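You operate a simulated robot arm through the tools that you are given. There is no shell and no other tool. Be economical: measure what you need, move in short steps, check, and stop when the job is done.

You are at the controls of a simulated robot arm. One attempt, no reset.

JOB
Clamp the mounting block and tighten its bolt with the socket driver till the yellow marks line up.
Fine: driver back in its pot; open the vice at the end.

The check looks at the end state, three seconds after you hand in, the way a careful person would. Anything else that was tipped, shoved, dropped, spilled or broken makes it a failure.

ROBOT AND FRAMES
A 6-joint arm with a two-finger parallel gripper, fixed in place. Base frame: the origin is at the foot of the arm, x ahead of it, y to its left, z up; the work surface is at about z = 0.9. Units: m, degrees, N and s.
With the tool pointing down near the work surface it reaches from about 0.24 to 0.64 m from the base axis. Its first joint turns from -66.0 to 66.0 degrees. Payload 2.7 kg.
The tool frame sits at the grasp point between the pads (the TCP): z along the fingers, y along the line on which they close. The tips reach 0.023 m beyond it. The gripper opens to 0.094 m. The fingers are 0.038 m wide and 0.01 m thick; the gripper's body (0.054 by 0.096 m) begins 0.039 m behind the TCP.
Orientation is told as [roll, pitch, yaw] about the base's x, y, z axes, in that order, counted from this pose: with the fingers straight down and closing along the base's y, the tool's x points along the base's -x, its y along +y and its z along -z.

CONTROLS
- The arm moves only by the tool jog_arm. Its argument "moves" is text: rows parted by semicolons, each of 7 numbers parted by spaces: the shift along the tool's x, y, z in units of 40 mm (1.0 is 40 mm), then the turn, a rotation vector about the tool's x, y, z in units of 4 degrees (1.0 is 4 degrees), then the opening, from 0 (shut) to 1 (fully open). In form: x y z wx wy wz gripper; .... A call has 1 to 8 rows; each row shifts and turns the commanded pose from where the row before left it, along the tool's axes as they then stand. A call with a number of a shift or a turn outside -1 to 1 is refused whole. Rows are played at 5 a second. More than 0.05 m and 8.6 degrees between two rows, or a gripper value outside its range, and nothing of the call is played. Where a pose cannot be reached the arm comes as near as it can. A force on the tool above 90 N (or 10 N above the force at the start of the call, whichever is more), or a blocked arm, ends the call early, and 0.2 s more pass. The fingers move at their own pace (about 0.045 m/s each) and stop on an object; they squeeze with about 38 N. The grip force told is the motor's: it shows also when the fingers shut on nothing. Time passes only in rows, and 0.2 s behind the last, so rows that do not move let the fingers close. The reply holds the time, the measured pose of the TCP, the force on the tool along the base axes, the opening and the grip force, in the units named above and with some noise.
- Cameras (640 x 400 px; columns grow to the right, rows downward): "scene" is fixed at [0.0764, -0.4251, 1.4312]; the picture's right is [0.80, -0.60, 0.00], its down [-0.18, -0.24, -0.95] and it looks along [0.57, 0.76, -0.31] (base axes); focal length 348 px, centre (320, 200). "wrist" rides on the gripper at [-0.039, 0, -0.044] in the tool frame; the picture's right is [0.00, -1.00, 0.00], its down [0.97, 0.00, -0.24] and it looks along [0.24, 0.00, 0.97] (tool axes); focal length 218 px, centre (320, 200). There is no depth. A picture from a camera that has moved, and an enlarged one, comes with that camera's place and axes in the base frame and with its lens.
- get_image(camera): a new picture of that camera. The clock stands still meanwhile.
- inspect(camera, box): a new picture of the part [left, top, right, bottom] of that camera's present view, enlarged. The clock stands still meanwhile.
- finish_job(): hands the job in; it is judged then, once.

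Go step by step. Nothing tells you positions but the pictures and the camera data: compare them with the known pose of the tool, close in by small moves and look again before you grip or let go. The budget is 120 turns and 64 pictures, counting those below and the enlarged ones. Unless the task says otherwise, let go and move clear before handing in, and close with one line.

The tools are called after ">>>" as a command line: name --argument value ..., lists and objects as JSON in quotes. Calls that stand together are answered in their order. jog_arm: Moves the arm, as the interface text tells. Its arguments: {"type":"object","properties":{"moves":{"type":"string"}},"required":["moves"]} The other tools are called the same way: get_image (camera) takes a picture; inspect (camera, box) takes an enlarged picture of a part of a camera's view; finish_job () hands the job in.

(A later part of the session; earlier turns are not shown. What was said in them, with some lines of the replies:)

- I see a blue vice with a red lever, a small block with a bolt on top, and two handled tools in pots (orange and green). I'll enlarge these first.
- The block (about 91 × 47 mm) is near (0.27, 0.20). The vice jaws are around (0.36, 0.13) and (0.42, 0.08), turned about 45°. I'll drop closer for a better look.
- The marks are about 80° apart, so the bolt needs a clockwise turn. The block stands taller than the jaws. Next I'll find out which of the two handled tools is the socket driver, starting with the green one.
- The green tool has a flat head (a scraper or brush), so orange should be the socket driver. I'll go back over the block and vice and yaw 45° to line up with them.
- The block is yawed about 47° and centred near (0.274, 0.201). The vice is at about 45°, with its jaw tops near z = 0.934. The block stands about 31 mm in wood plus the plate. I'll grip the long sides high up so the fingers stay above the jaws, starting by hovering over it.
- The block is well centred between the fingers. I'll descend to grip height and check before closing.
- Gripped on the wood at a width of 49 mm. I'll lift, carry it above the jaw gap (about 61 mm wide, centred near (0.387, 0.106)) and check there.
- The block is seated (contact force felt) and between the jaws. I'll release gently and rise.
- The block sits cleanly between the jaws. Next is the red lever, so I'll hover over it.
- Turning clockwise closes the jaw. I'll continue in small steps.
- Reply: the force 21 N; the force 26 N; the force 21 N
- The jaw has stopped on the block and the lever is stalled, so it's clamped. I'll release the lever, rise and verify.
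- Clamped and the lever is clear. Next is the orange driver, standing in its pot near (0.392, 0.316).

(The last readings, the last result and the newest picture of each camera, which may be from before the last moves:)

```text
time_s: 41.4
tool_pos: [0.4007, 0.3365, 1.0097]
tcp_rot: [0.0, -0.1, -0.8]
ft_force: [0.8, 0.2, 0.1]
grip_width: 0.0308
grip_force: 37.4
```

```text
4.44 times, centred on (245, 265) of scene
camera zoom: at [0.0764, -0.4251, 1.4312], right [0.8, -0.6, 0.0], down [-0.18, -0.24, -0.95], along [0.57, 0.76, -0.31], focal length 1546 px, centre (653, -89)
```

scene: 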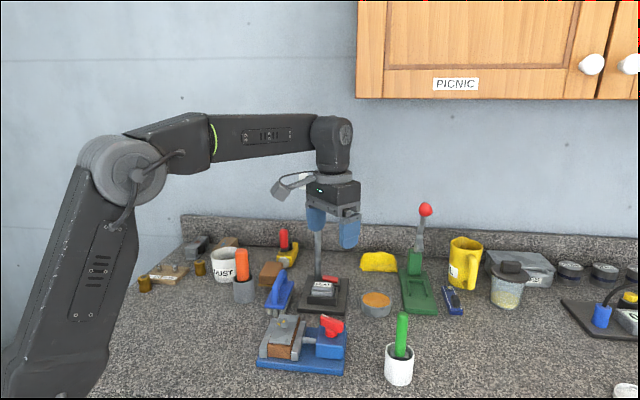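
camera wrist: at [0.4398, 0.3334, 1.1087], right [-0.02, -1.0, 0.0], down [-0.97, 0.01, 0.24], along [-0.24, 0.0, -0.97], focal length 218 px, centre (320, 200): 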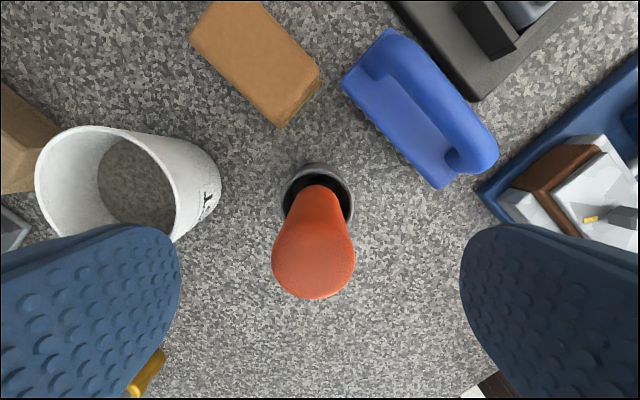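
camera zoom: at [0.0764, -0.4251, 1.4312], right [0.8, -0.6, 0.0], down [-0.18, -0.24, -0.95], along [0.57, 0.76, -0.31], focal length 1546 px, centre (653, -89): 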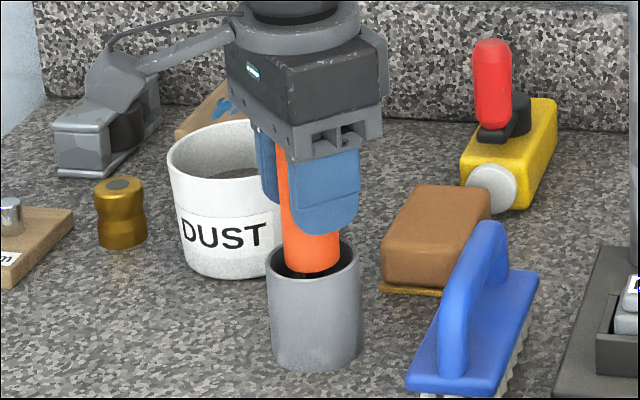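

Gripped the handle, 31 mm wide. I'll lift straight up and look at the socket end.

>>> jog_arm --moves "0 0 -0.5 0 0 0 0; 0 0 -1 0 0 0 0; 0 0 -1 0 0 0 0; 0 0 -1 0 0 0 0; 0 0 -1 0 0 0 0; 0 0 0 0 0 0 0"

>>> inspect --camera "scene" --box '[180, 170, 310, 310]'

```text
time_s: 42.8
tool_pos: [0.4008, 0.3359, 1.1921]
tcp_rot: [0.0, 0.0, -0.9]
ft_force: [0.5, 0.3, -1.2]
grip_width: 0.0305
grip_force: 38.2
```

```text
2.86 times, centred on (245, 240) of scene
camera zoom: at [0.0764, -0.4251, 1.4312], right [0.8, -0.6, 0.0], down [-0.18, -0.24, -0.95], along [0.57, 0.76, -0.31], focal length 994 px, centre (534, 86)
```

zoom: 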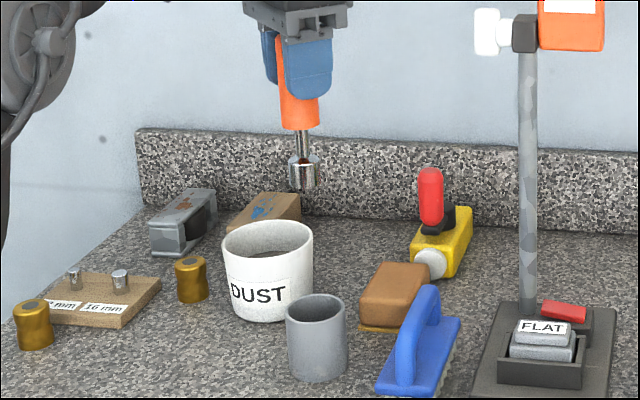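

It is a socket driver, with the socket about 0.112 m below the TCP. I'll carry it over the bolt, estimated at (0.385, 0.113), and yaw to +50° so there's room for the clockwise turn.

>>> jog_arm --moves "0.05 -0.93 0 0 0 0 0; 0.05 -0.93 0 0 0 0 0; 0.05 -0.93 0 0 0 0 0; 0.05 -0.93 0 0 0 0 0; 0.05 -0.93 0 0 0 0 0; 0.05 -0.93 0 0 0 0 0; 0 0 0 0 0 -1 0; 0 0 0 0 0 -1 0"

>>> jog_arm --moves "0 0 0 0 0 -1 0; 0 0 0 0 0 -1 0; 0 0 0 0 0 -1 0; 0 0 0 0 0 -1 0; 0 0 0 0 0 -1 0; 0 0 0 0 0 -1 0; 0 0 0 0 0 -1 0; 0 0 0 0 0 -1 0"

>>> jog_arm --moves "0 0 0.9 0 0 -1 0; 0 0 0.9 0 0 -1 0; 0 0 0.3 0 0 -0.5 0; 0 0 0 0 0 0 0"

>>> get_image --camera "wrist"

```text
time_s: 44.6
tool_pos: [0.3854, 0.1102, 1.191]
tcp_rot: [0.0, -0.1, 7.2]
ft_force: [0.2, -0.1, -0.7]
grip_width: 0.0307
grip_force: 37.9
```

```text
time_s: 46.4
tool_pos: [0.3851, 0.111, 1.1912]
tcp_rot: [0.0, 0.0, 39.1]
ft_force: [0.2, 1.3, -2.3]
grip_width: 0.0302
grip_force: 38.4
```

```text
time_s: 47.4
tool_pos: [0.3863, 0.1104, 1.109]
tcp_rot: [0.1, 0.1, 49.1]
ft_force: [0.0, 0.3, -1.7]
grip_width: 0.0302
grip_force: 38.3
```

```text
19 pictures are left
camera wrist: at [0.4096, 0.1406, 1.1513], right [0.76, -0.65, 0.0], down [-0.63, -0.73, 0.24], along [-0.16, -0.18, -0.97], focal length 218 px, centre (320, 200)
```

wrist: 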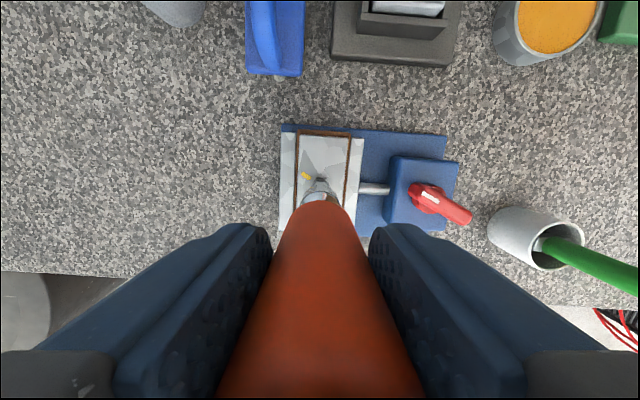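

>>> inspect --camera "wrist" --box '[270, 120, 380, 220]'

>>> inspect --camera "scene" --box '[250, 280, 350, 370]'

```text
4.00 times, centred on (325, 170) of wrist
camera zoom: at [0.4096, 0.1406, 1.1513], right [0.76, -0.65, 0.0], down [-0.63, -0.73, 0.24], along [-0.16, -0.18, -0.97], focal length 873 px, centre (300, 320)
```

zoom: 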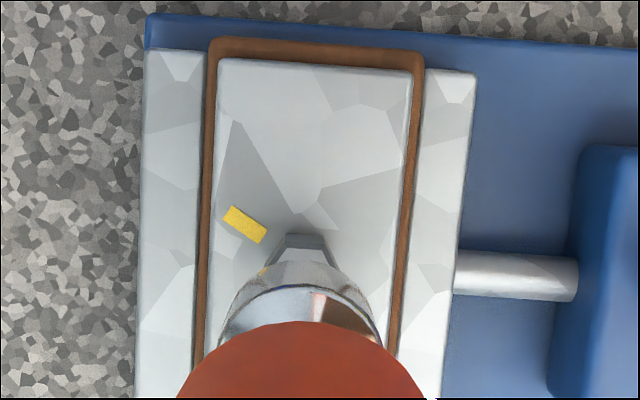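

```text
4.44 times, centred on (300, 325) of scene
camera zoom: at [0.0764, -0.4251, 1.4312], right [0.8, -0.6, 0.0], down [-0.18, -0.24, -0.95], along [0.57, 0.76, -0.31], focal length 1546 px, centre (409, -356)
```

zoom: 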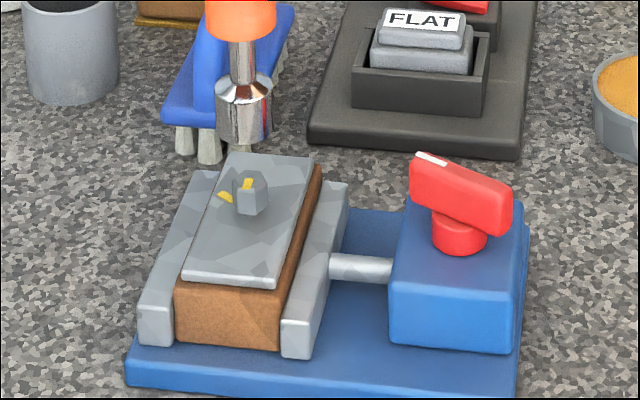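

The socket looks aligned with the bolt to within 1–2 mm. I'll descend gently and watch the force.

>>> jog_arm --moves "-0.025 0 0.25 0 0 0 0; 0 0 0.15 0 0 0 0; 0 0 0 0 0 0 0"

>>> inspect --camera "scene" --box '[275, 295, 325, 345]'

```text
time_s: 48.2
tool_pos: [0.384, 0.1115, 1.0914]
tcp_rot: [-0.1, 0.1, 49.1]
ft_force: [-0.4, 0.1, -1.5]
grip_width: 0.0307
grip_force: 37.9
```

```text
8.00 times, centred on (300, 320) of scene
camera zoom: at [0.0764, -0.4251, 1.4312], right [0.8, -0.6, 0.0], down [-0.18, -0.24, -0.95], along [0.57, 0.76, -0.31], focal length 2782 px, centre (480, -760)
```

zoom: 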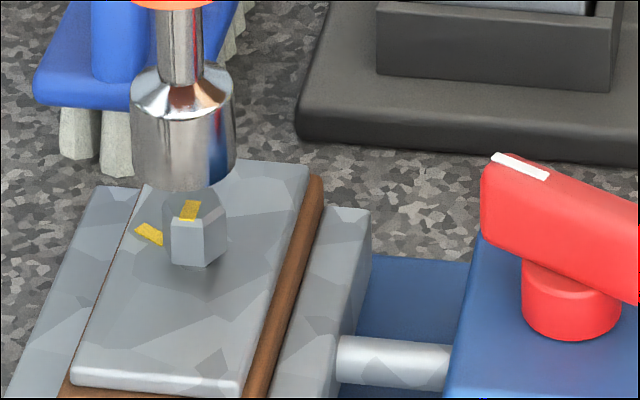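

>>> inspect --camera "wrist" --box '[270, 140, 370, 220]'

```text
5.00 times, centred on (320, 180) of wrist
camera zoom: at [0.4094, 0.1418, 1.1353], right [0.76, -0.65, 0.0], down [-0.64, -0.73, 0.24], along [-0.16, -0.18, -0.97], focal length 1091 px, centre (320, 300)
```

zoom: 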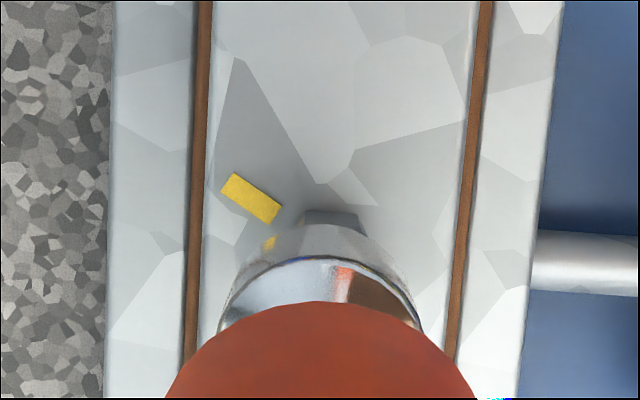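

>>> jog_arm --moves "-0.015 -0.06 0.1 0 0 0 0; 0 0 0.1 0 0 0 0; 0 0 0.05 0 0 0 0; 0 0 0 0 0 0 0"

>>> inspect --camera "scene" --box '[275, 295, 325, 345]'

```text
time_s: 49.2
tool_pos: [0.3872, 0.1115, 1.0799]
tcp_rot: [0.0, 0.0, 49.0]
ft_force: [0.2, 0.3, -1.3]
grip_width: 0.0306
grip_force: 38.0
```

```text
8.00 times, centred on (300, 320) of scene
camera zoom: at [0.0764, -0.4251, 1.4312], right [0.8, -0.6, 0.0], down [-0.18, -0.24, -0.95], along [0.57, 0.76, -0.31], focal length 2782 px, centre (480, -760)
```

zoom: 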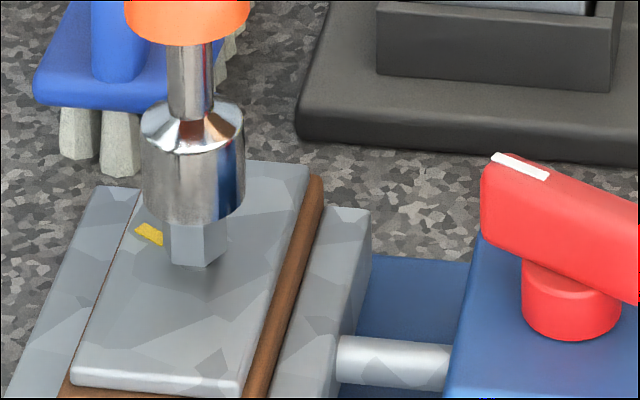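

>>> jog_arm --moves "0 -0.025 0.1 0 0 0 0; 0 0 0.08 0 0 0 0; 0 0 0.05 0 0 0 0; 0 0 0 0 0 0 0"

```text
time_s: 50.2
tool_pos: [0.388, 0.1108, 1.0738]
tcp_rot: [-0.2, -0.3, 49.0]
ft_force: [-4.4, 0.1, 25.9]
grip_width: 0.0301
grip_force: 38.0
```

Contact is on the bolt head. I'll turn clockwise with a light push to find the hex.

>>> jog_arm --moves "0 0 -0.03 0 0 0.5 0; 0 0 0 0 0 0.5 0; 0 0 0 0 0 0.5 0; 0 0 0 0 0 0.5 0; 0 0 0 0 0 0 0"

>>> inspect --camera "scene" --box '[275, 295, 325, 345]'

```text
time_s: 51.4
tool_pos: [0.3889, 0.1097, 1.0743]
tcp_rot: [-0.1, -0.2, 41.0]
ft_force: [2.0, 2.6, 19.1]
grip_width: 0.0303
grip_force: 37.9
```

```text
8.00 times, centred on (300, 320) of scene
camera zoom: at [0.0762, -0.4251, 1.4312], right [0.8, -0.6, 0.0], down [-0.18, -0.24, -0.95], along [0.57, 0.76, -0.31], focal length 2782 px, centre (480, -760)
```

zoom: 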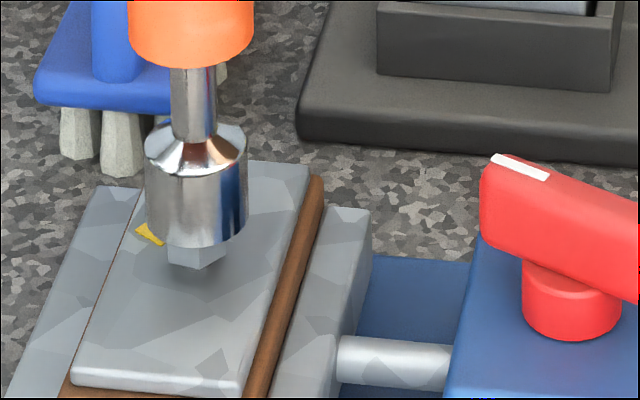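

>>> jog_arm --moves "0 0 0 0 0 0.5 0; 0 0 0 0 0 0.5 0; 0 0 0 0 0 0.5 0; 0 0 0 0 0 0.5 0; 0 0 0 0 0 0.5 0; 0 0 0 0 0 0.5 0; 0 0 0 0 0 0 0"

>>> jog_arm --moves "0 0 0 0 0 0.5 0; 0 0 0 0 0 0.5 0; 0 0 0 0 0 0.5 0; 0 0 0 0 0 0.5 0; 0 0 0 0 0 0 0"

```text
time_s: 53.0
tool_pos: [0.3882, 0.1106, 1.0733]
tcp_rot: [-0.1, -0.1, 29.0]
ft_force: [-0.3, 1.6, 19.6]
grip_width: 0.03
grip_force: 38.0
```

```text
time_s: 54.2
tool_pos: [0.3888, 0.1099, 1.0737]
tcp_rot: [0.0, 0.0, 21.1]
ft_force: [-4.2, -2.3, 20.7]
grip_width: 0.0299
grip_force: 38.4
```

>>> jog_arm --moves "0 0 0 0 0 0.5 0; 0 0 0 0 0 0.5 0; 0 0 0 0 0 0.5 0; 0 0 0 0 0 0.5 0; 0 0 0 0 0 0 0"

>>> inspect --camera "wrist" --box '[270, 140, 370, 220]'

```text
time_s: 55.4
tool_pos: [0.3899, 0.1105, 1.0733]
tcp_rot: [0.0, -0.1, 13.1]
ft_force: [-7.8, -1.6, 23.1]
grip_width: 0.0302
grip_force: 38.5
```

```text
5.00 times, centred on (320, 180) of wrist
camera zoom: at [0.425, 0.1201, 1.1172], right [0.23, -0.97, 0.0], down [-0.95, -0.22, 0.24], along [-0.23, -0.05, -0.97], focal length 1091 px, centre (320, 300)
```

zoom: 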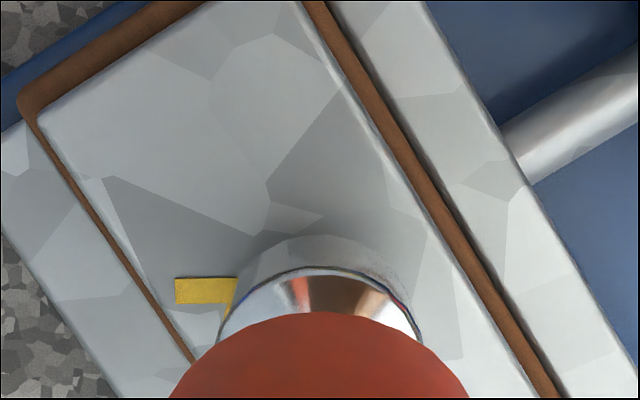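

>>> jog_arm --moves "0.025 0.025 0 0 0 0 0; 0 0 0 0 0 0.5 0; 0 0 0 0 0 0.5 0; 0 0 0 0 0 0.5 0; 0 0 0 0 0 0.5 0; 0 0 0 0 0 0 0"

>>> jog_arm --moves "0 0 0 0 0 0.5 0; 0 0 0 0 0 0.5 0; 0 0 0 0 0 0.5 0; 0 0 0 0 0 0.5 0; 0 0 0 0 0 0.5 0; 0 0 0 0 0 0.5 0; 0 0 0 0 0 0 0"

```text
time_s: 56.8
tool_pos: [0.3872, 0.1118, 1.0744]
tcp_rot: [0.0, 0.0, 5.1]
ft_force: [4.3, 0.7, 10.1]
grip_width: 0.0299
grip_force: 38.3
```

```text
time_s: 58.4
tool_pos: [0.3869, 0.1098, 1.0719]
tcp_rot: [0.0, 0.0, -6.9]
ft_force: [-0.5, 1.7, 6.3]
grip_width: 0.0299
grip_force: 38.2
```

>>> jog_arm --moves "0 0 0.05 0 0 0 0; 0 0 0.05 0 0 0 0; 0 0 0 0 0 0 0"

```text
time_s: 59.2
tool_pos: [0.3883, 0.1112, 1.0711]
tcp_rot: [0.1, -0.5, -6.9]
ft_force: [-0.8, -0.5, 30.0]
grip_width: 0.0304
grip_force: 37.6
```

>>> inspect --camera "scene" --box '[275, 295, 325, 345]'

```text
8.00 times, centred on (300, 320) of scene
camera zoom: at [0.076, -0.4252, 1.4312], right [0.8, -0.6, 0.0], down [-0.18, -0.24, -0.95], along [0.57, 0.76, -0.31], focal length 2782 px, centre (480, -760)
```

zoom: 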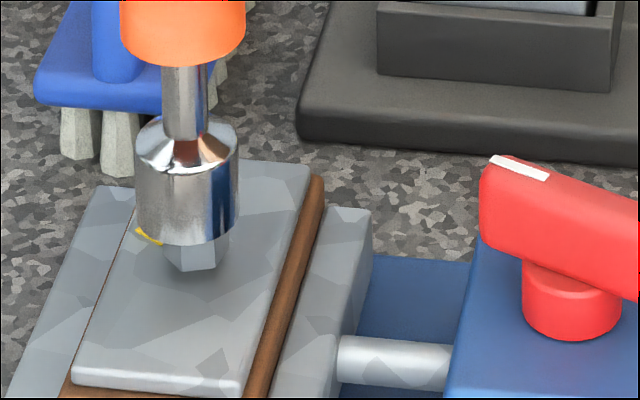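

It hasn't seated and is slightly off-centre. I'll lift a little and re-measure the bolt against the socket.

>>> jog_arm --moves "0 0 -0.5 0 0 0 0; 0 0 -0.1 0 0 0 0; 0 0 0 0 0 0 0"

>>> inspect --camera "scene" --box '[283, 300, 317, 334]'

>>> inspect --camera "wrist" --box '[270, 140, 370, 220]'

```text
time_s: 60.0
tool_pos: [0.3875, 0.1111, 1.0936]
tcp_rot: [0.0, 0.1, -6.8]
ft_force: [-0.2, 1.0, -0.4]
grip_width: 0.0304
grip_force: 38.6
```

```text
11.76 times, centred on (300, 317) of scene
camera zoom: at [0.0764, -0.4251, 1.4312], right [0.8, -0.6, 0.0], down [-0.18, -0.24, -0.95], along [0.57, 0.76, -0.31], focal length 4092 px, centre (555, -1176)
```

zoom: 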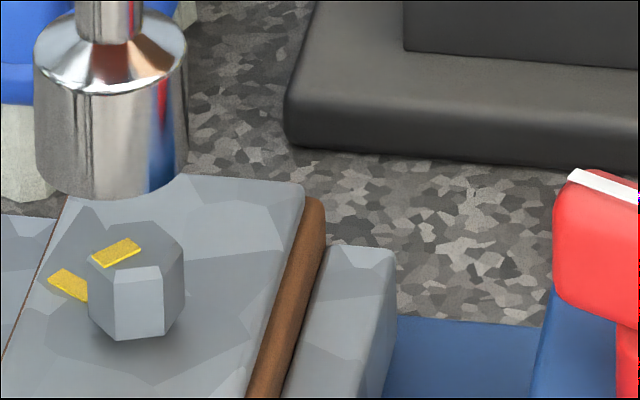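

```text
5.00 times, centred on (320, 180) of wrist
camera zoom: at [0.4243, 0.1075, 1.1366], right [-0.12, -0.99, 0.0], down [-0.96, 0.12, 0.24], along [-0.24, 0.03, -0.97], focal length 1091 px, centre (320, 300)
```

zoom: 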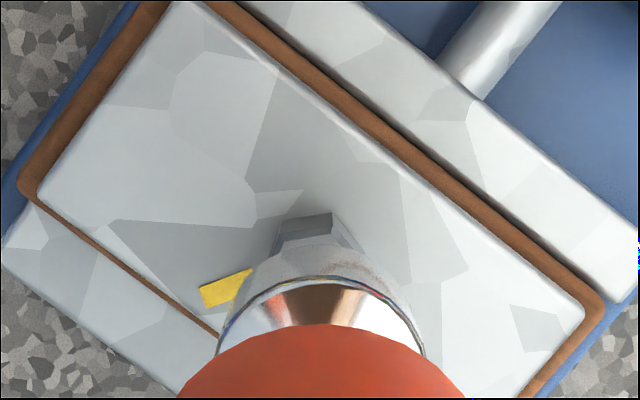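

The driver pivoted about 2° in the grip, which shifted the socket roughly 4 mm. I'll tilt the tool back by 2° and recheck.

>>> jog_arm --moves "0 0 0 0 -0.5 0 0; 0 0 0.15 0 0 0 0; 0 0 0 0 0 0 0"

>>> inspect --camera "scene" --box '[283, 300, 317, 334]'

```text
time_s: 60.8
tool_pos: [0.3856, 0.1109, 1.0873]
tcp_rot: [0.0, -2.1, -6.9]
ft_force: [0.8, -1.0, -1.2]
grip_width: 0.0301
grip_force: 37.7
```

```text
11.76 times, centred on (300, 317) of scene
camera zoom: at [0.0764, -0.4251, 1.4312], right [0.8, -0.6, 0.0], down [-0.18, -0.24, -0.95], along [0.57, 0.76, -0.31], focal length 4092 px, centre (555, -1176)
```

zoom: 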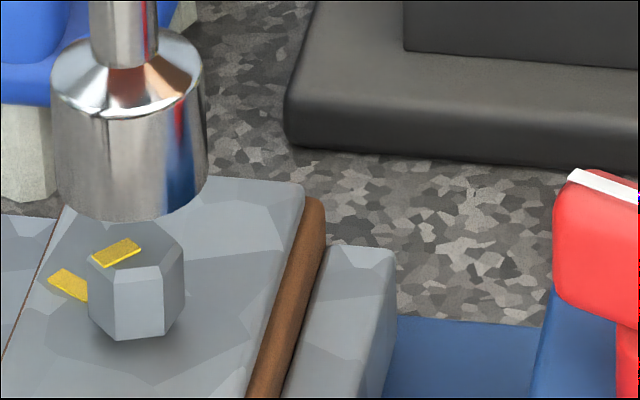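

>>> jog_arm --moves "0 -0.03 0.1 0 0 0 0; 0 0 0.15 0 0 0 0; 0 0 0.1 0 0 0 0; 0 0 0 0 0 0 0"

```text
time_s: 61.8
tool_pos: [0.3872, 0.109, 1.0735]
tcp_rot: [0.1, -2.1, -6.9]
ft_force: [-1.0, -0.2, -2.1]
grip_width: 0.0301
grip_force: 38.3
```

>>> jog_arm --moves "0 0 0.05 0 0 0 0; 0 0 0.05 0 0 0 0; 0 0 0 0 0 0 0"

```text
time_s: 62.6
tool_pos: [0.3875, 0.1091, 1.071]
tcp_rot: [0.1, -2.3, -6.9]
ft_force: [-5.4, -1.2, 24.8]
grip_width: 0.0304
grip_force: 38.6
```

>>> jog_arm --moves "0 0 -0.03 0 0 0 0; 0 0 0 -0.0175 0 -0.5 0; 0 0 0 -0.0175 0 -0.5 0; 0 0 0 -0.0175 0 -0.5 0; 0 0 0 -0.0175 0 -0.5 0; 0 0 0 -0.0175 0 -0.5 0; 0 0 0 0 0 0 0"

```text
time_s: 64.2
tool_pos: [0.389, 0.1098, 1.0702]
tcp_rot: [0.0, -2.1, 3.3]
ft_force: [4.4, 0.7, 18.7]
grip_width: 0.0303
grip_force: 37.8
```

>>> jog_arm --moves "0 0 -0.01 -0.0175 0 -0.5 0; 0 0 0 -0.0175 0 -0.5 0; 0 0 0 -0.0175 0 -0.5 0; 0 0 0 -0.0175 0 -0.5 0; 0 0 0 -0.0175 0 -0.5 0; 0 0 0 -0.0175 0 -0.5 0; 0 0 0 0 0 0 0"

```text
time_s: 65.8
tool_pos: [0.388, 0.1095, 1.0702]
tcp_rot: [0.0, -2.0, 15.3]
ft_force: [0.1, -1.7, 12.5]
grip_width: 0.0305
grip_force: 39.0
```

>>> jog_arm --moves "0 0 0 -0.0175 0 -0.5 0; 0 0 0 -0.0175 0 -0.5 0; 0 0 0 -0.0175 0 -0.5 0; 0 0 0 -0.0175 0 -0.5 0; 0 0 0 -0.0175 0 -0.5 0; 0 0 0 -0.0175 0 -0.5 0; 0 0 0 0 0 0 0"

>>> jog_arm --moves "0 0 0 -0.0175 0 -0.5 0; 0 0 0 -0.0175 0 -0.5 0; 0 0 0 -0.0175 0 -0.5 0; 0 0 0 -0.0175 0 -0.5 0; 0 0 0 -0.0175 0 -0.5 0; 0 0 0 -0.0175 0 -0.5 0; 0 0 0 0 0 0 0"

```text
time_s: 67.4
tool_pos: [0.3888, 0.1082, 1.0706]
tcp_rot: [0.0, -2.0, 27.2]
ft_force: [0.5, 2.5, 7.9]
grip_width: 0.0301
grip_force: 38.6
```

```text
time_s: 69.0
tool_pos: [0.3877, 0.1103, 1.0705]
tcp_rot: [-0.1, -2.0, 39.1]
ft_force: [0.5, 1.9, 8.5]
grip_width: 0.03
grip_force: 37.9
```

>>> jog_arm --moves "0 0 0.05 0 0 0 0; 0 0 0.05 0 0 0 0; 0 0 0 0 0 0 0"

>>> inspect --camera "scene" --box '[283, 300, 317, 334]'

```text
time_s: 69.8
tool_pos: [0.3881, 0.1098, 1.0681]
tcp_rot: [-0.1, -2.3, 39.2]
ft_force: [-4.1, 2.0, 30.2]
grip_width: 0.0303
grip_force: 38.1
```

```text
11.76 times, centred on (300, 317) of scene
camera zoom: at [0.0759, -0.4252, 1.4312], right [0.8, -0.6, 0.0], down [-0.18, -0.24, -0.95], along [0.57, 0.76, -0.31], focal length 4092 px, centre (555, -1176)
```

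zoom: 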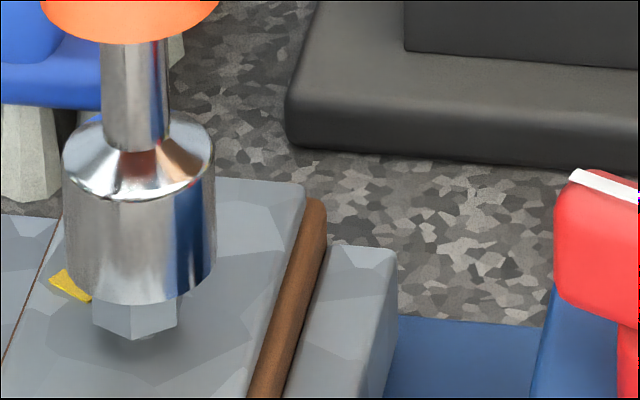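

The bolt has been turning together with the driver, so the socket is coupled. I'll now turn clockwise from here while keeping the push on.

>>> jog_arm --moves "0 0 0 0.035 0 1 0; 0 0 0 0.035 0 1 0; 0 0 0 0.035 0 1 0; 0 0 0 0.035 0 1 0; 0 0 0 0.035 0 1 0; 0 0 0 0.035 0 1 0; 0 0 0 0.035 0 1 0; 0 0 0 0 0 0 0"

>>> jog_arm --moves "0 0 0 0.035 0 1 0; 0 0 0 0.035 0 1 0; 0 0 0 0.035 0 1 0; 0 0 0 0.035 0 1 0; 0 0 0 0.035 0 1 0; 0 0 0 0.035 0 1 0; 0 0 0 0.035 0 1 0; 0 0 0 0 0 0 0"

>>> jog_arm --moves "0 0 0 0.035 0 1 0; 0 0 0 0.035 0 1 0; 0 0 0 0.035 0 1 0; 0 0 0 0.035 0 1 0; 0 0 0 0 0 0 0"

>>> inspect --camera "scene" --box '[283, 300, 317, 334]'

```text
time_s: 71.6
tool_pos: [0.3885, 0.1109, 1.0671]
tcp_rot: [0.0, -2.2, 11.1]
ft_force: [-4.0, -0.1, 29.3]
grip_width: 0.03
grip_force: 37.6
```

```text
time_s: 73.4
tool_pos: [0.3884, 0.11, 1.0689]
tcp_rot: [0.0, -2.0, -16.9]
ft_force: [-5.4, 0.7, 28.0]
grip_width: 0.0304
grip_force: 38.3
```

```text
time_s: 74.6
tool_pos: [0.3873, 0.1095, 1.0668]
tcp_rot: [0.1, -2.1, -33.0]
ft_force: [-6.3, 2.3, 26.9]
grip_width: 0.0299
grip_force: 38.1
```

```text
11.76 times, centred on (300, 317) of scene
camera zoom: at [0.0759, -0.4251, 1.4312], right [0.8, -0.6, 0.0], down [-0.18, -0.24, -0.95], along [0.57, 0.76, -0.31], focal length 4092 px, centre (555, -1176)
```

zoom: 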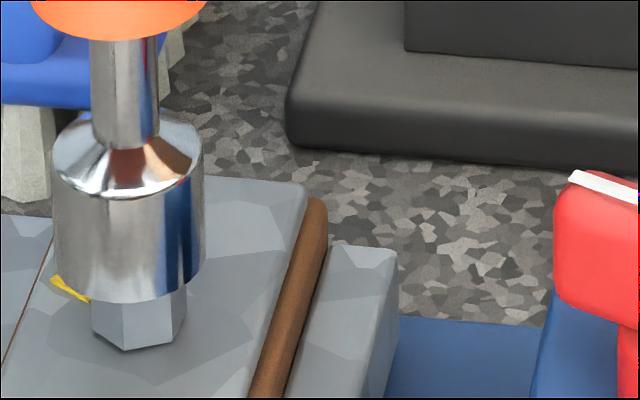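

>>> jog_arm --moves "0 0 -0.4 0 0 0 0; 0 0 -0.3 0 0 0 0; 0 0 0 0 0 0 0"

>>> inspect --camera "scene" --box '[283, 305, 313, 335]'

```text
time_s: 75.4
tool_pos: [0.3875, 0.1105, 1.0941]
tcp_rot: [-0.1, -2.0, -32.8]
ft_force: [0.3, -0.9, -1.6]
grip_width: 0.0299
grip_force: 37.7
```

```text
13.33 times, centred on (298, 320) of scene
camera zoom: at [0.0764, -0.4251, 1.4312], right [0.8, -0.6, 0.0], down [-0.18, -0.24, -0.95], along [0.57, 0.76, -0.31], focal length 4637 px, centre (613, -1400)
```

zoom: 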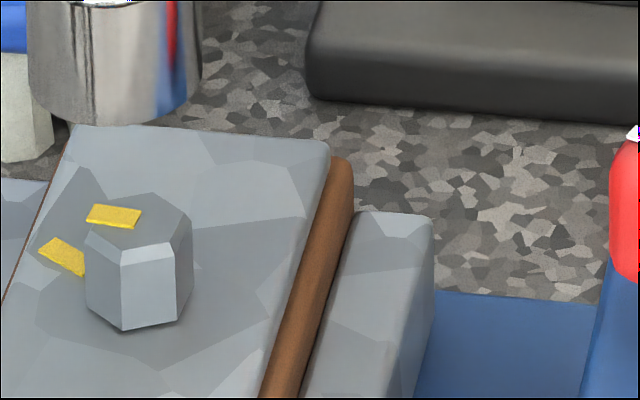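

The bolt mark is about 33° short of the plate mark. I'll lower back onto the head at the same orientation and turn a further 33° clockwise.

>>> jog_arm --moves "0 0 0.4 0 0 0 0; 0 0 0.3 0 0 0 0; 0 0 0 0 0 0 0"

>>> jog_arm --moves "0 0 0.02 0.035 0 1 0; 0 0 0 0.035 0 1 0; 0 0 0 0.035 0 1 0; 0 0 0 0.035 0 1 0; 0 0 0 0 0 0 0"

>>> jog_arm --moves "0 0 0.02 0.035 0 1 0; 0 0 0 0.035 0 1 0; 0 0 0 0.035 0 1 0; 0 0 0 0.008 0 0.25 0; 0 0 0 0 0 0 0"

>>> jog_arm --moves "0 0 -0.4 0 0 0 0; 0 0 -0.3 0 0 0 0; 0 0 0 0 0 0 0"

>>> inspect --camera "scene" --box '[283, 305, 313, 335]'

```text
time_s: 76.2
tool_pos: [0.3872, 0.1097, 1.0678]
tcp_rot: [0.0, -2.2, -33.0]
ft_force: [-2.7, -0.2, 6.1]
grip_width: 0.03
grip_force: 38.1
```

```text
time_s: 77.4
tool_pos: [0.389, 0.1093, 1.0686]
tcp_rot: [0.2, -2.0, -49.0]
ft_force: [-5.3, 1.6, 27.0]
grip_width: 0.0304
grip_force: 37.5
```

```text
time_s: 78.6
tool_pos: [0.3882, 0.1103, 1.0672]
tcp_rot: [0.3, -2.1, -62.0]
ft_force: [-4.2, -0.1, 29.6]
grip_width: 0.0299
grip_force: 37.8
```

```text
time_s: 79.4
tool_pos: [0.3874, 0.1101, 1.0923]
tcp_rot: [-0.2, -2.1, -62.0]
ft_force: [-0.7, -0.2, -1.3]
grip_width: 0.0299
grip_force: 38.4
```

```text
13.33 times, centred on (298, 320) of scene
camera zoom: at [0.0764, -0.4251, 1.4312], right [0.8, -0.6, 0.0], down [-0.18, -0.24, -0.95], along [0.57, 0.76, -0.31], focal length 4637 px, centre (613, -1400)
```

zoom: 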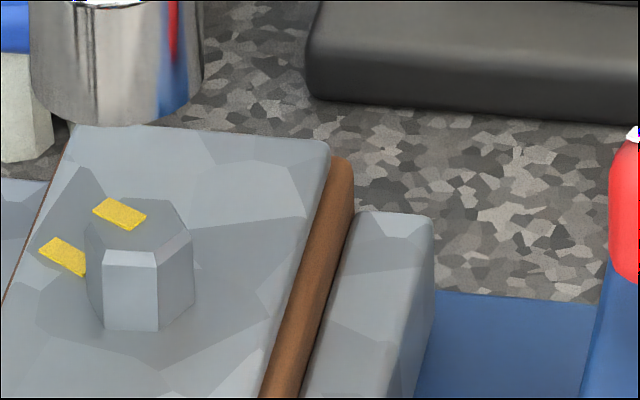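

The marks are now within about 2–3°. I'll give a last 2° nudge, then lift clear.

>>> jog_arm --moves "0 0 0.4 0 0 0 0; 0 0 0.3 0 0 0 0; 0 0 0.02 0 0 0 0; 0 0 0 0.018 0 0.5 0; 0 0 0 0 0 0 0"

>>> jog_arm --moves "0 0 -0.5 0 0 0 0; 0 0 -1 0 0 0 0; 0 0 -1 0 0 0 0; 0 0 -1 0 0 0 0; 0 0 0 0 0 0 0"

```text
time_s: 80.6
tool_pos: [0.3887, 0.1091, 1.0666]
tcp_rot: [0.3, -2.0, -64.0]
ft_force: [-5.7, 0.3, 30.4]
grip_width: 0.0304
grip_force: 37.7
```

```text
time_s: 81.8
tool_pos: [0.3853, 0.1159, 1.2049]
tcp_rot: [0.0, -2.1, -64.0]
ft_force: [0.3, -0.4, -0.5]
grip_width: 0.0299
grip_force: 38.1
```

>>> jog_arm --moves "0 0 0 -0.035 0 -1 0; 0 0 0 -0.035 0 -1 0; 0 0 0 -0.035 0 -1 0; 0 0 0 -0.035 0 -1 0; 0 0 0 -0.035 0 -1 0; 0 0 0 -0.035 0 -1 0; 0 0 0 -0.035 0 -1 0; 0 0 0 -0.035 0 -1 0"

>>> jog_arm --moves "0 0 0 -0.035 0 -1 0; 0 0 0 -0.035 0 -1 0; 0 0 0 -0.035 0 -1 0; 0 0 0 -0.035 0 -1 0; 0 0 0 -0.035 0 -1 0; 0 0 0 -0.035 0 -1 0; 0 0 0 -0.035 0 -1 0; 0 0 0 -0.035 0 -0.8 0"

```text
time_s: 83.6
tool_pos: [0.3863, 0.1151, 1.2048]
tcp_rot: [0.0, -2.0, -31.8]
ft_force: [0.1, -0.3, -1.5]
grip_width: 0.0305
grip_force: 37.4
```

```text
time_s: 85.4
tool_pos: [0.3859, 0.1138, 1.2044]
tcp_rot: [0.0, -2.0, -0.6]
ft_force: [-0.6, -0.3, -2.2]
grip_width: 0.03
grip_force: 37.6
```

>>> jog_arm --moves "-0.052 0.926 0 0 0 0 0; -0.052 0.926 0 0 0 0 0; -0.052 0.926 0 0 0 0 0; -0.052 0.926 0 0 0 0 0; -0.052 0.926 0 0 0 0 0; -0.052 0.926 0 0 0 0 0; 0 0 1 0 0 0 0; 0 0 1 0 0 0 0"

>>> jog_arm --moves "0 0 0.8 0 0 0 0; 0 0 0 0 0 0 0"

>>> inspect --camera "scene" --box '[210, 240, 280, 310]'

```text
time_s: 87.2
tool_pos: [0.4038, 0.336, 1.1253]
tcp_rot: [0.1, -2.2, -0.7]
ft_force: [-0.4, 0.4, -1.6]
grip_width: 0.0303
grip_force: 38.3
```

```text
time_s: 87.8
tool_pos: [0.4053, 0.3363, 1.0917]
tcp_rot: [-0.1, -2.0, -0.7]
ft_force: [-0.5, -0.6, -1.6]
grip_width: 0.0301
grip_force: 38.2
```

```text
5.71 times, centred on (245, 275) of scene
camera zoom: at [0.0764, -0.4251, 1.4312], right [0.8, -0.6, 0.0], down [-0.18, -0.24, -0.95], along [0.57, 0.76, -0.31], focal length 1987 px, centre (749, -229)
```

zoom: 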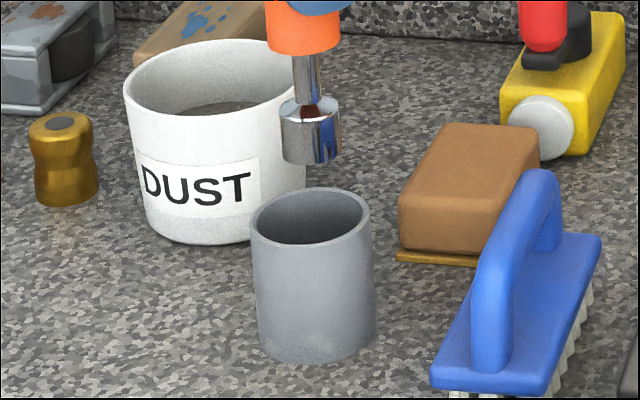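

>>> jog_arm --moves "0.065 0 0 0 0 0 0; 0.03 0 0.8 0 0 0 0; 0.03 0 0.7 0 0 0 0; 0 0 0 0 0 0 0"

```text
time_s: 88.8
tool_pos: [0.4034, 0.3355, 1.0321]
tcp_rot: [0.0, -2.0, -0.7]
ft_force: [0.1, -0.7, -1.4]
grip_width: 0.0301
grip_force: 38.2
```

>>> jog_arm --moves "0.02 0 0.3 0 0 0 0; 0.01 0 0.12 0 0 0 0; 0 0 0.06 0 0 0 0; 0 0 0 0 0 0 0"

```text
time_s: 89.8
tool_pos: [0.4024, 0.3366, 1.0134]
tcp_rot: [-0.1, -2.0, -0.8]
ft_force: [0.0, -0.6, -1.9]
grip_width: 0.0299
grip_force: 38.0
```

>>> jog_arm --moves "0 0 0.06 0 0 0 0; 0 0 0.05 0 0 0 0; 0 0 0 0 0 0 0"

```text
time_s: 90.6
tool_pos: [0.4019, 0.3371, 1.0092]
tcp_rot: [0.1, -2.0, -0.6]
ft_force: [-0.3, 0.0, -1.4]
grip_width: 0.03
grip_force: 38.2
```

>>> jog_arm --moves "0 0 0.05 0 0 0 0; 0 0 0.05 0 0 0 0; 0 0 0 0 0 0 0"

```text
time_s: 91.4
tool_pos: [0.4016, 0.3363, 1.0069]
tcp_rot: [0.0, -2.0, -0.7]
ft_force: [0.0, 0.6, -1.0]
grip_width: 0.03
grip_force: 37.9
```

>>> jog_arm --moves "0 0 0.04 0 0 0 0; 0 0 0.04 0 0 0 0; 0 0 0 0 0 0 0"

```text
time_s: 92.2
tool_pos: [0.4015, 0.3373, 1.002]
tcp_rot: [0.1, -2.2, -0.7]
ft_force: [-6.8, -2.6, 21.2]
grip_width: 0.0302
grip_force: 37.8
```

It's on the pot floor. I'll ease off, open and rise.

>>> jog_arm --moves "0 0 -0.04 0 0 0 0; 0 0 0 0 0 0 0.5; 0 0 0 0 0 0 1; 0 0 0 0 0 0 1; 0 0 0 0 0 0 1; 0 0 -0.7 0 0 0 1; 0 0 -1 0 0 0 1; 0 0 -1 0 0 0 1"

>>> jog_arm --moves "0 0 -1 0 0.5 0 1; 0 0 -1 0 0 0 1; 0 0 0 0 0 0 1"

```text
time_s: 94.0
tool_pos: [0.3987, 0.3361, 1.1127]
tcp_rot: [0.0, -2.0, -0.8]
ft_force: [0.3, 0.4, 0.1]
grip_width: 0.094
grip_force: 0.2
```

```text
time_s: 94.8
tool_pos: [0.3965, 0.3366, 1.1931]
tcp_rot: [0.0, 0.0, -0.8]
ft_force: [-0.1, -0.2, -0.3]
grip_width: 0.0938
grip_force: 0.1
```

The driver is back in its pot. Now I'll go over the vice to check the marks and reopen the lever, which sits at about −71°.

>>> jog_arm --moves "-0.104 -0.935 0 0 0 0 0.8; -0.104 -0.935 0 0 0 0 0.8; -0.104 -0.935 0 0 0 0 0.8; -0.104 -0.935 0 0 0 0 0.8; -0.104 -0.935 0 0 0 0 0.8; -0.104 -0.935 0 0 0 0 0.8; -0.104 -0.935 0 0 0 0 0.8; 0 0 0 0 0 1 0.8"

>>> jog_arm --moves "0 0 0 0 0 1 0.8; 0 0 0 0 0 1 0.8; 0 0 0 0 0 1 0.8; 0 0 0 0 0 1 0.8; 0 0 0 0 0 1 0.8; 0 0 0 0 0 1 0.8; 0 0 0 0 0 1 0.8; 0 0 0 0 0 1 0.8"

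>>> jog_arm --moves "0 0 0.5 0 0 1 0.8; 0 0 0.5 0 0 1 0.8; 0 0 0.5 0 0 1 0.8; 0 0 0.5 0 0 1 0.8; 0 0 0 0 0 1 0.8; 0 0 0 0 0 1 0.8; 0 0 0 0 0 1 0.8; 0 0 0 0 0 1 0.8"

>>> jog_arm --moves "0 0 0 0 0 0.5 0.8; 0 0 0 0 0 0 0.8"

>>> inspect --camera "wrist" --box '[230, 110, 410, 290]'

```text
time_s: 96.6
tool_pos: [0.4245, 0.073, 1.1911]
tcp_rot: [0.0, 0.0, -4.6]
ft_force: [-0.5, 0.0, 0.0]
grip_width: 0.0752
grip_force: 0.1
```

```text
time_s: 98.4
tool_pos: [0.4227, 0.074, 1.1912]
tcp_rot: [0.0, 0.0, -36.7]
ft_force: [-0.3, 0.9, 0.5]
grip_width: 0.0752
grip_force: 0.2
```

```text
time_s: 100.2
tool_pos: [0.4229, 0.0738, 1.1125]
tcp_rot: [0.1, 0.0, -68.7]
ft_force: [-0.2, -0.5, 0.6]
grip_width: 0.0753
grip_force: 0.0
```

```text
time_s: 100.8
tool_pos: [0.4239, 0.0744, 1.1118]
tcp_rot: [0.0, 0.0, -70.7]
ft_force: [-0.5, 0.4, 0.2]
grip_width: 0.075
grip_force: 0.0
```

```text
2.22 times, centred on (320, 200) of wrist
camera zoom: at [0.4347, 0.0377, 1.1554], right [-0.94, -0.33, 0.0], down [-0.32, 0.92, 0.24], along [-0.08, 0.23, -0.97], focal length 485 px, centre (320, 200)
```

zoom: 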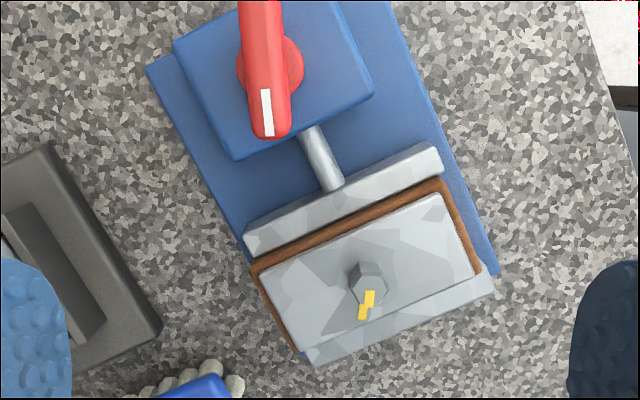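

The marks line up. Next I'll grip the lever bar (pivot near (0.455, 0.040), at about −68°) and turn it back counter-clockwise.

>>> jog_arm --moves "0 0 0 0 0 -0.75 0.6; -0.546 0.205 0 0 0 0 0.6; -0.546 0.205 0 0 0 0 0.6; 0 0 0.8 0 0 0 0.6; 0 0 0.8 0 0 0 0.6; 0 0 0.8 0 0 0 0.6; 0 0 0.72 0 0 0 0.6; 0 0 0 0 0 0 0.6"

>>> jog_arm --moves "0 0 0 0 0 0 0.3; 0 0 0 0 0 0 0; 0 0 0 0 0 0 0; 0 0 0 0 0 0 0; 0 0 0 0 0 0 0"

```text
time_s: 102.6
tool_pos: [0.455, 0.0406, 0.986]
tcp_rot: [-0.1, 0.0, -67.7]
ft_force: [-0.2, -0.5, 1.1]
grip_width: 0.0564
grip_force: 0.0
```

```text
time_s: 103.8
tool_pos: [0.4555, 0.0396, 0.9889]
tcp_rot: [0.2, -0.1, -67.7]
ft_force: [9.7, 2.5, 4.2]
grip_width: 0.0135
grip_force: 45.2
```

>>> jog_arm --moves "0 0 0 0 0 -0.5 0; 0 0 0 0 0 -1 0; 0 0 0 0 0 -1 0; 0 0 0 0 0 -1 0; 0 0 0 0 0 -1 0; 0 0 0 0 0 0 0"

```text
time_s: 105.2
tool_pos: [0.4547, 0.0399, 0.9882]
tcp_rot: [0.1, -0.1, -49.6]
ft_force: [1.3, 1.4, 25.9]
grip_width: 0.0141
grip_force: 45.0
```

>>> jog_arm --moves "0 0 -0.05 0 0 -1 0; 0 0 0 0 0 -1 0; 0 0 0 0 0 -1 0; 0 0 0 0 0 -1 0; 0 0 0 0 0 -1 0; 0 0 0 0 0 -1 0; 0 0 0 0 0 -1 0; 0 0 0 0 0 0 0"

>>> jog_arm --moves "0 0 0 0 0 -1 0; 0 0 0 0 0 -1 0; 0 0 0 0 0 -1 0; 0 0 0 0 0 -1 0; 0 0 0 0 0 -1 0; 0 0 0 0 0 -1 0; 0 0 0 0 0 -1 0; 0 0 0 0 0 0 0"

>>> inspect --camera "scene" --box '[270, 280, 370, 380]'

```text
time_s: 107.0
tool_pos: [0.4549, 0.0392, 0.988]
tcp_rot: [-0.1, 0.0, -21.6]
ft_force: [2.9, -7.2, -11.8]
grip_width: 0.0138
grip_force: 45.2
```

```text
time_s: 108.8
tool_pos: [0.4547, 0.0385, 0.9875]
tcp_rot: [0.0, 0.2, 6.4]
ft_force: [2.2, -22.6, -27.0]
grip_width: 0.0139
grip_force: 44.6
```

```text
4.00 times, centred on (320, 330) of scene
camera zoom: at [0.0768, -0.4257, 1.431], right [0.8, -0.6, 0.0], down [-0.18, -0.24, -0.95], along [0.57, 0.76, -0.31], focal length 1391 px, centre (320, -320)
```

zoom: 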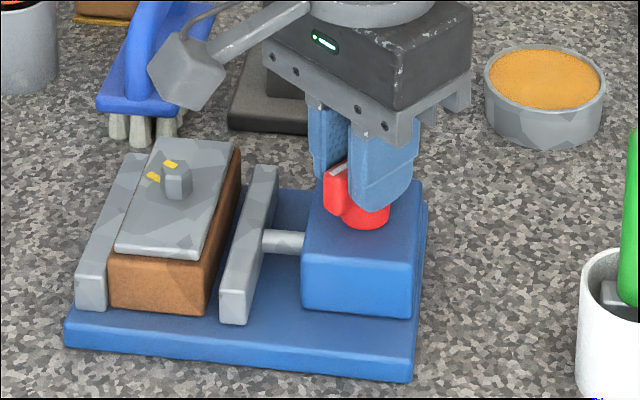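

>>> jog_arm --moves "0 -0.03 0.03 0 0 -1 0; 0 0 0 0 0 -1 0; 0 0 0 0 0 -1 0; 0 0 0 0 0 -1 0; 0 0 0 0 0 -1 0; 0 0 0 0 0 0 0"

>>> jog_arm --moves "0 -0.02 0.02 0 0 -1 0; 0 0 0 0 0 -1 0; 0 0 0 0 0 -1 0; 0 0 0 0 0 -1 0; 0 0 0 0 0 0 0"

```text
time_s: 110.2
tool_pos: [0.4549, 0.0385, 0.9879]
tcp_rot: [0.0, 0.0, 26.5]
ft_force: [-7.4, -16.6, -2.3]
grip_width: 0.014
grip_force: 45.4
```

```text
time_s: 111.4
tool_pos: [0.4544, 0.0377, 0.9887]
tcp_rot: [0.0, 0.0, 42.4]
ft_force: [-13.9, -9.8, 18.2]
grip_width: 0.0139
grip_force: 45.2
```

The vice is open again. I'll release the lever, rise clear and take the last picture.

>>> jog_arm --moves "0 0 0 0 0 0 0.3; 0 0 0 0 0 0 0.5; 0 0 0 0 0 0 0.5; 0 0 -0.7 0 0 0 0.5; 0 0 -1 0 0 0 0.5; 0 0 -1 0 0 0 0.5; 0 0 -1 0 0 0 0.5; 0 0 -1 0 0 0 0.5"

>>> get_image --camera "scene"

```text
time_s: 113.2
tool_pos: [0.4521, 0.0361, 1.1761]
tcp_rot: [0.0, 0.0, 42.3]
ft_force: [-0.3, -0.7, -0.5]
grip_width: 0.047
grip_force: 0.1
```

```text
0 pictures are left
```

scene: 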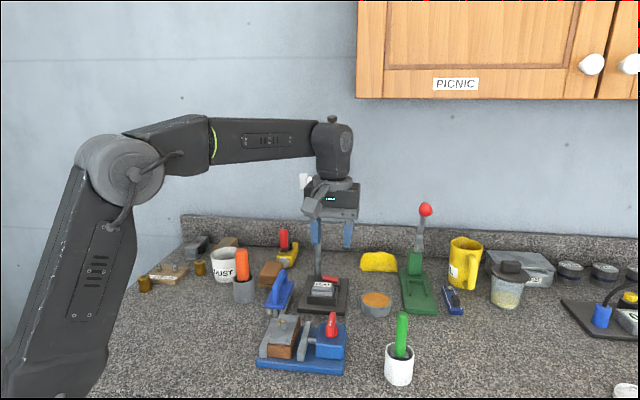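

The last picture shows the vice open, the block still on it, the driver upright in its pot, and nothing else moved. I'm handing the job in.

>>> finish_job

```text
The job is handed in.
```

I clamped the block and tightened the bolt until the yellow marks lined up as far as the pictures show. The driver is back in its pot, the vice is open and the arm is clear.
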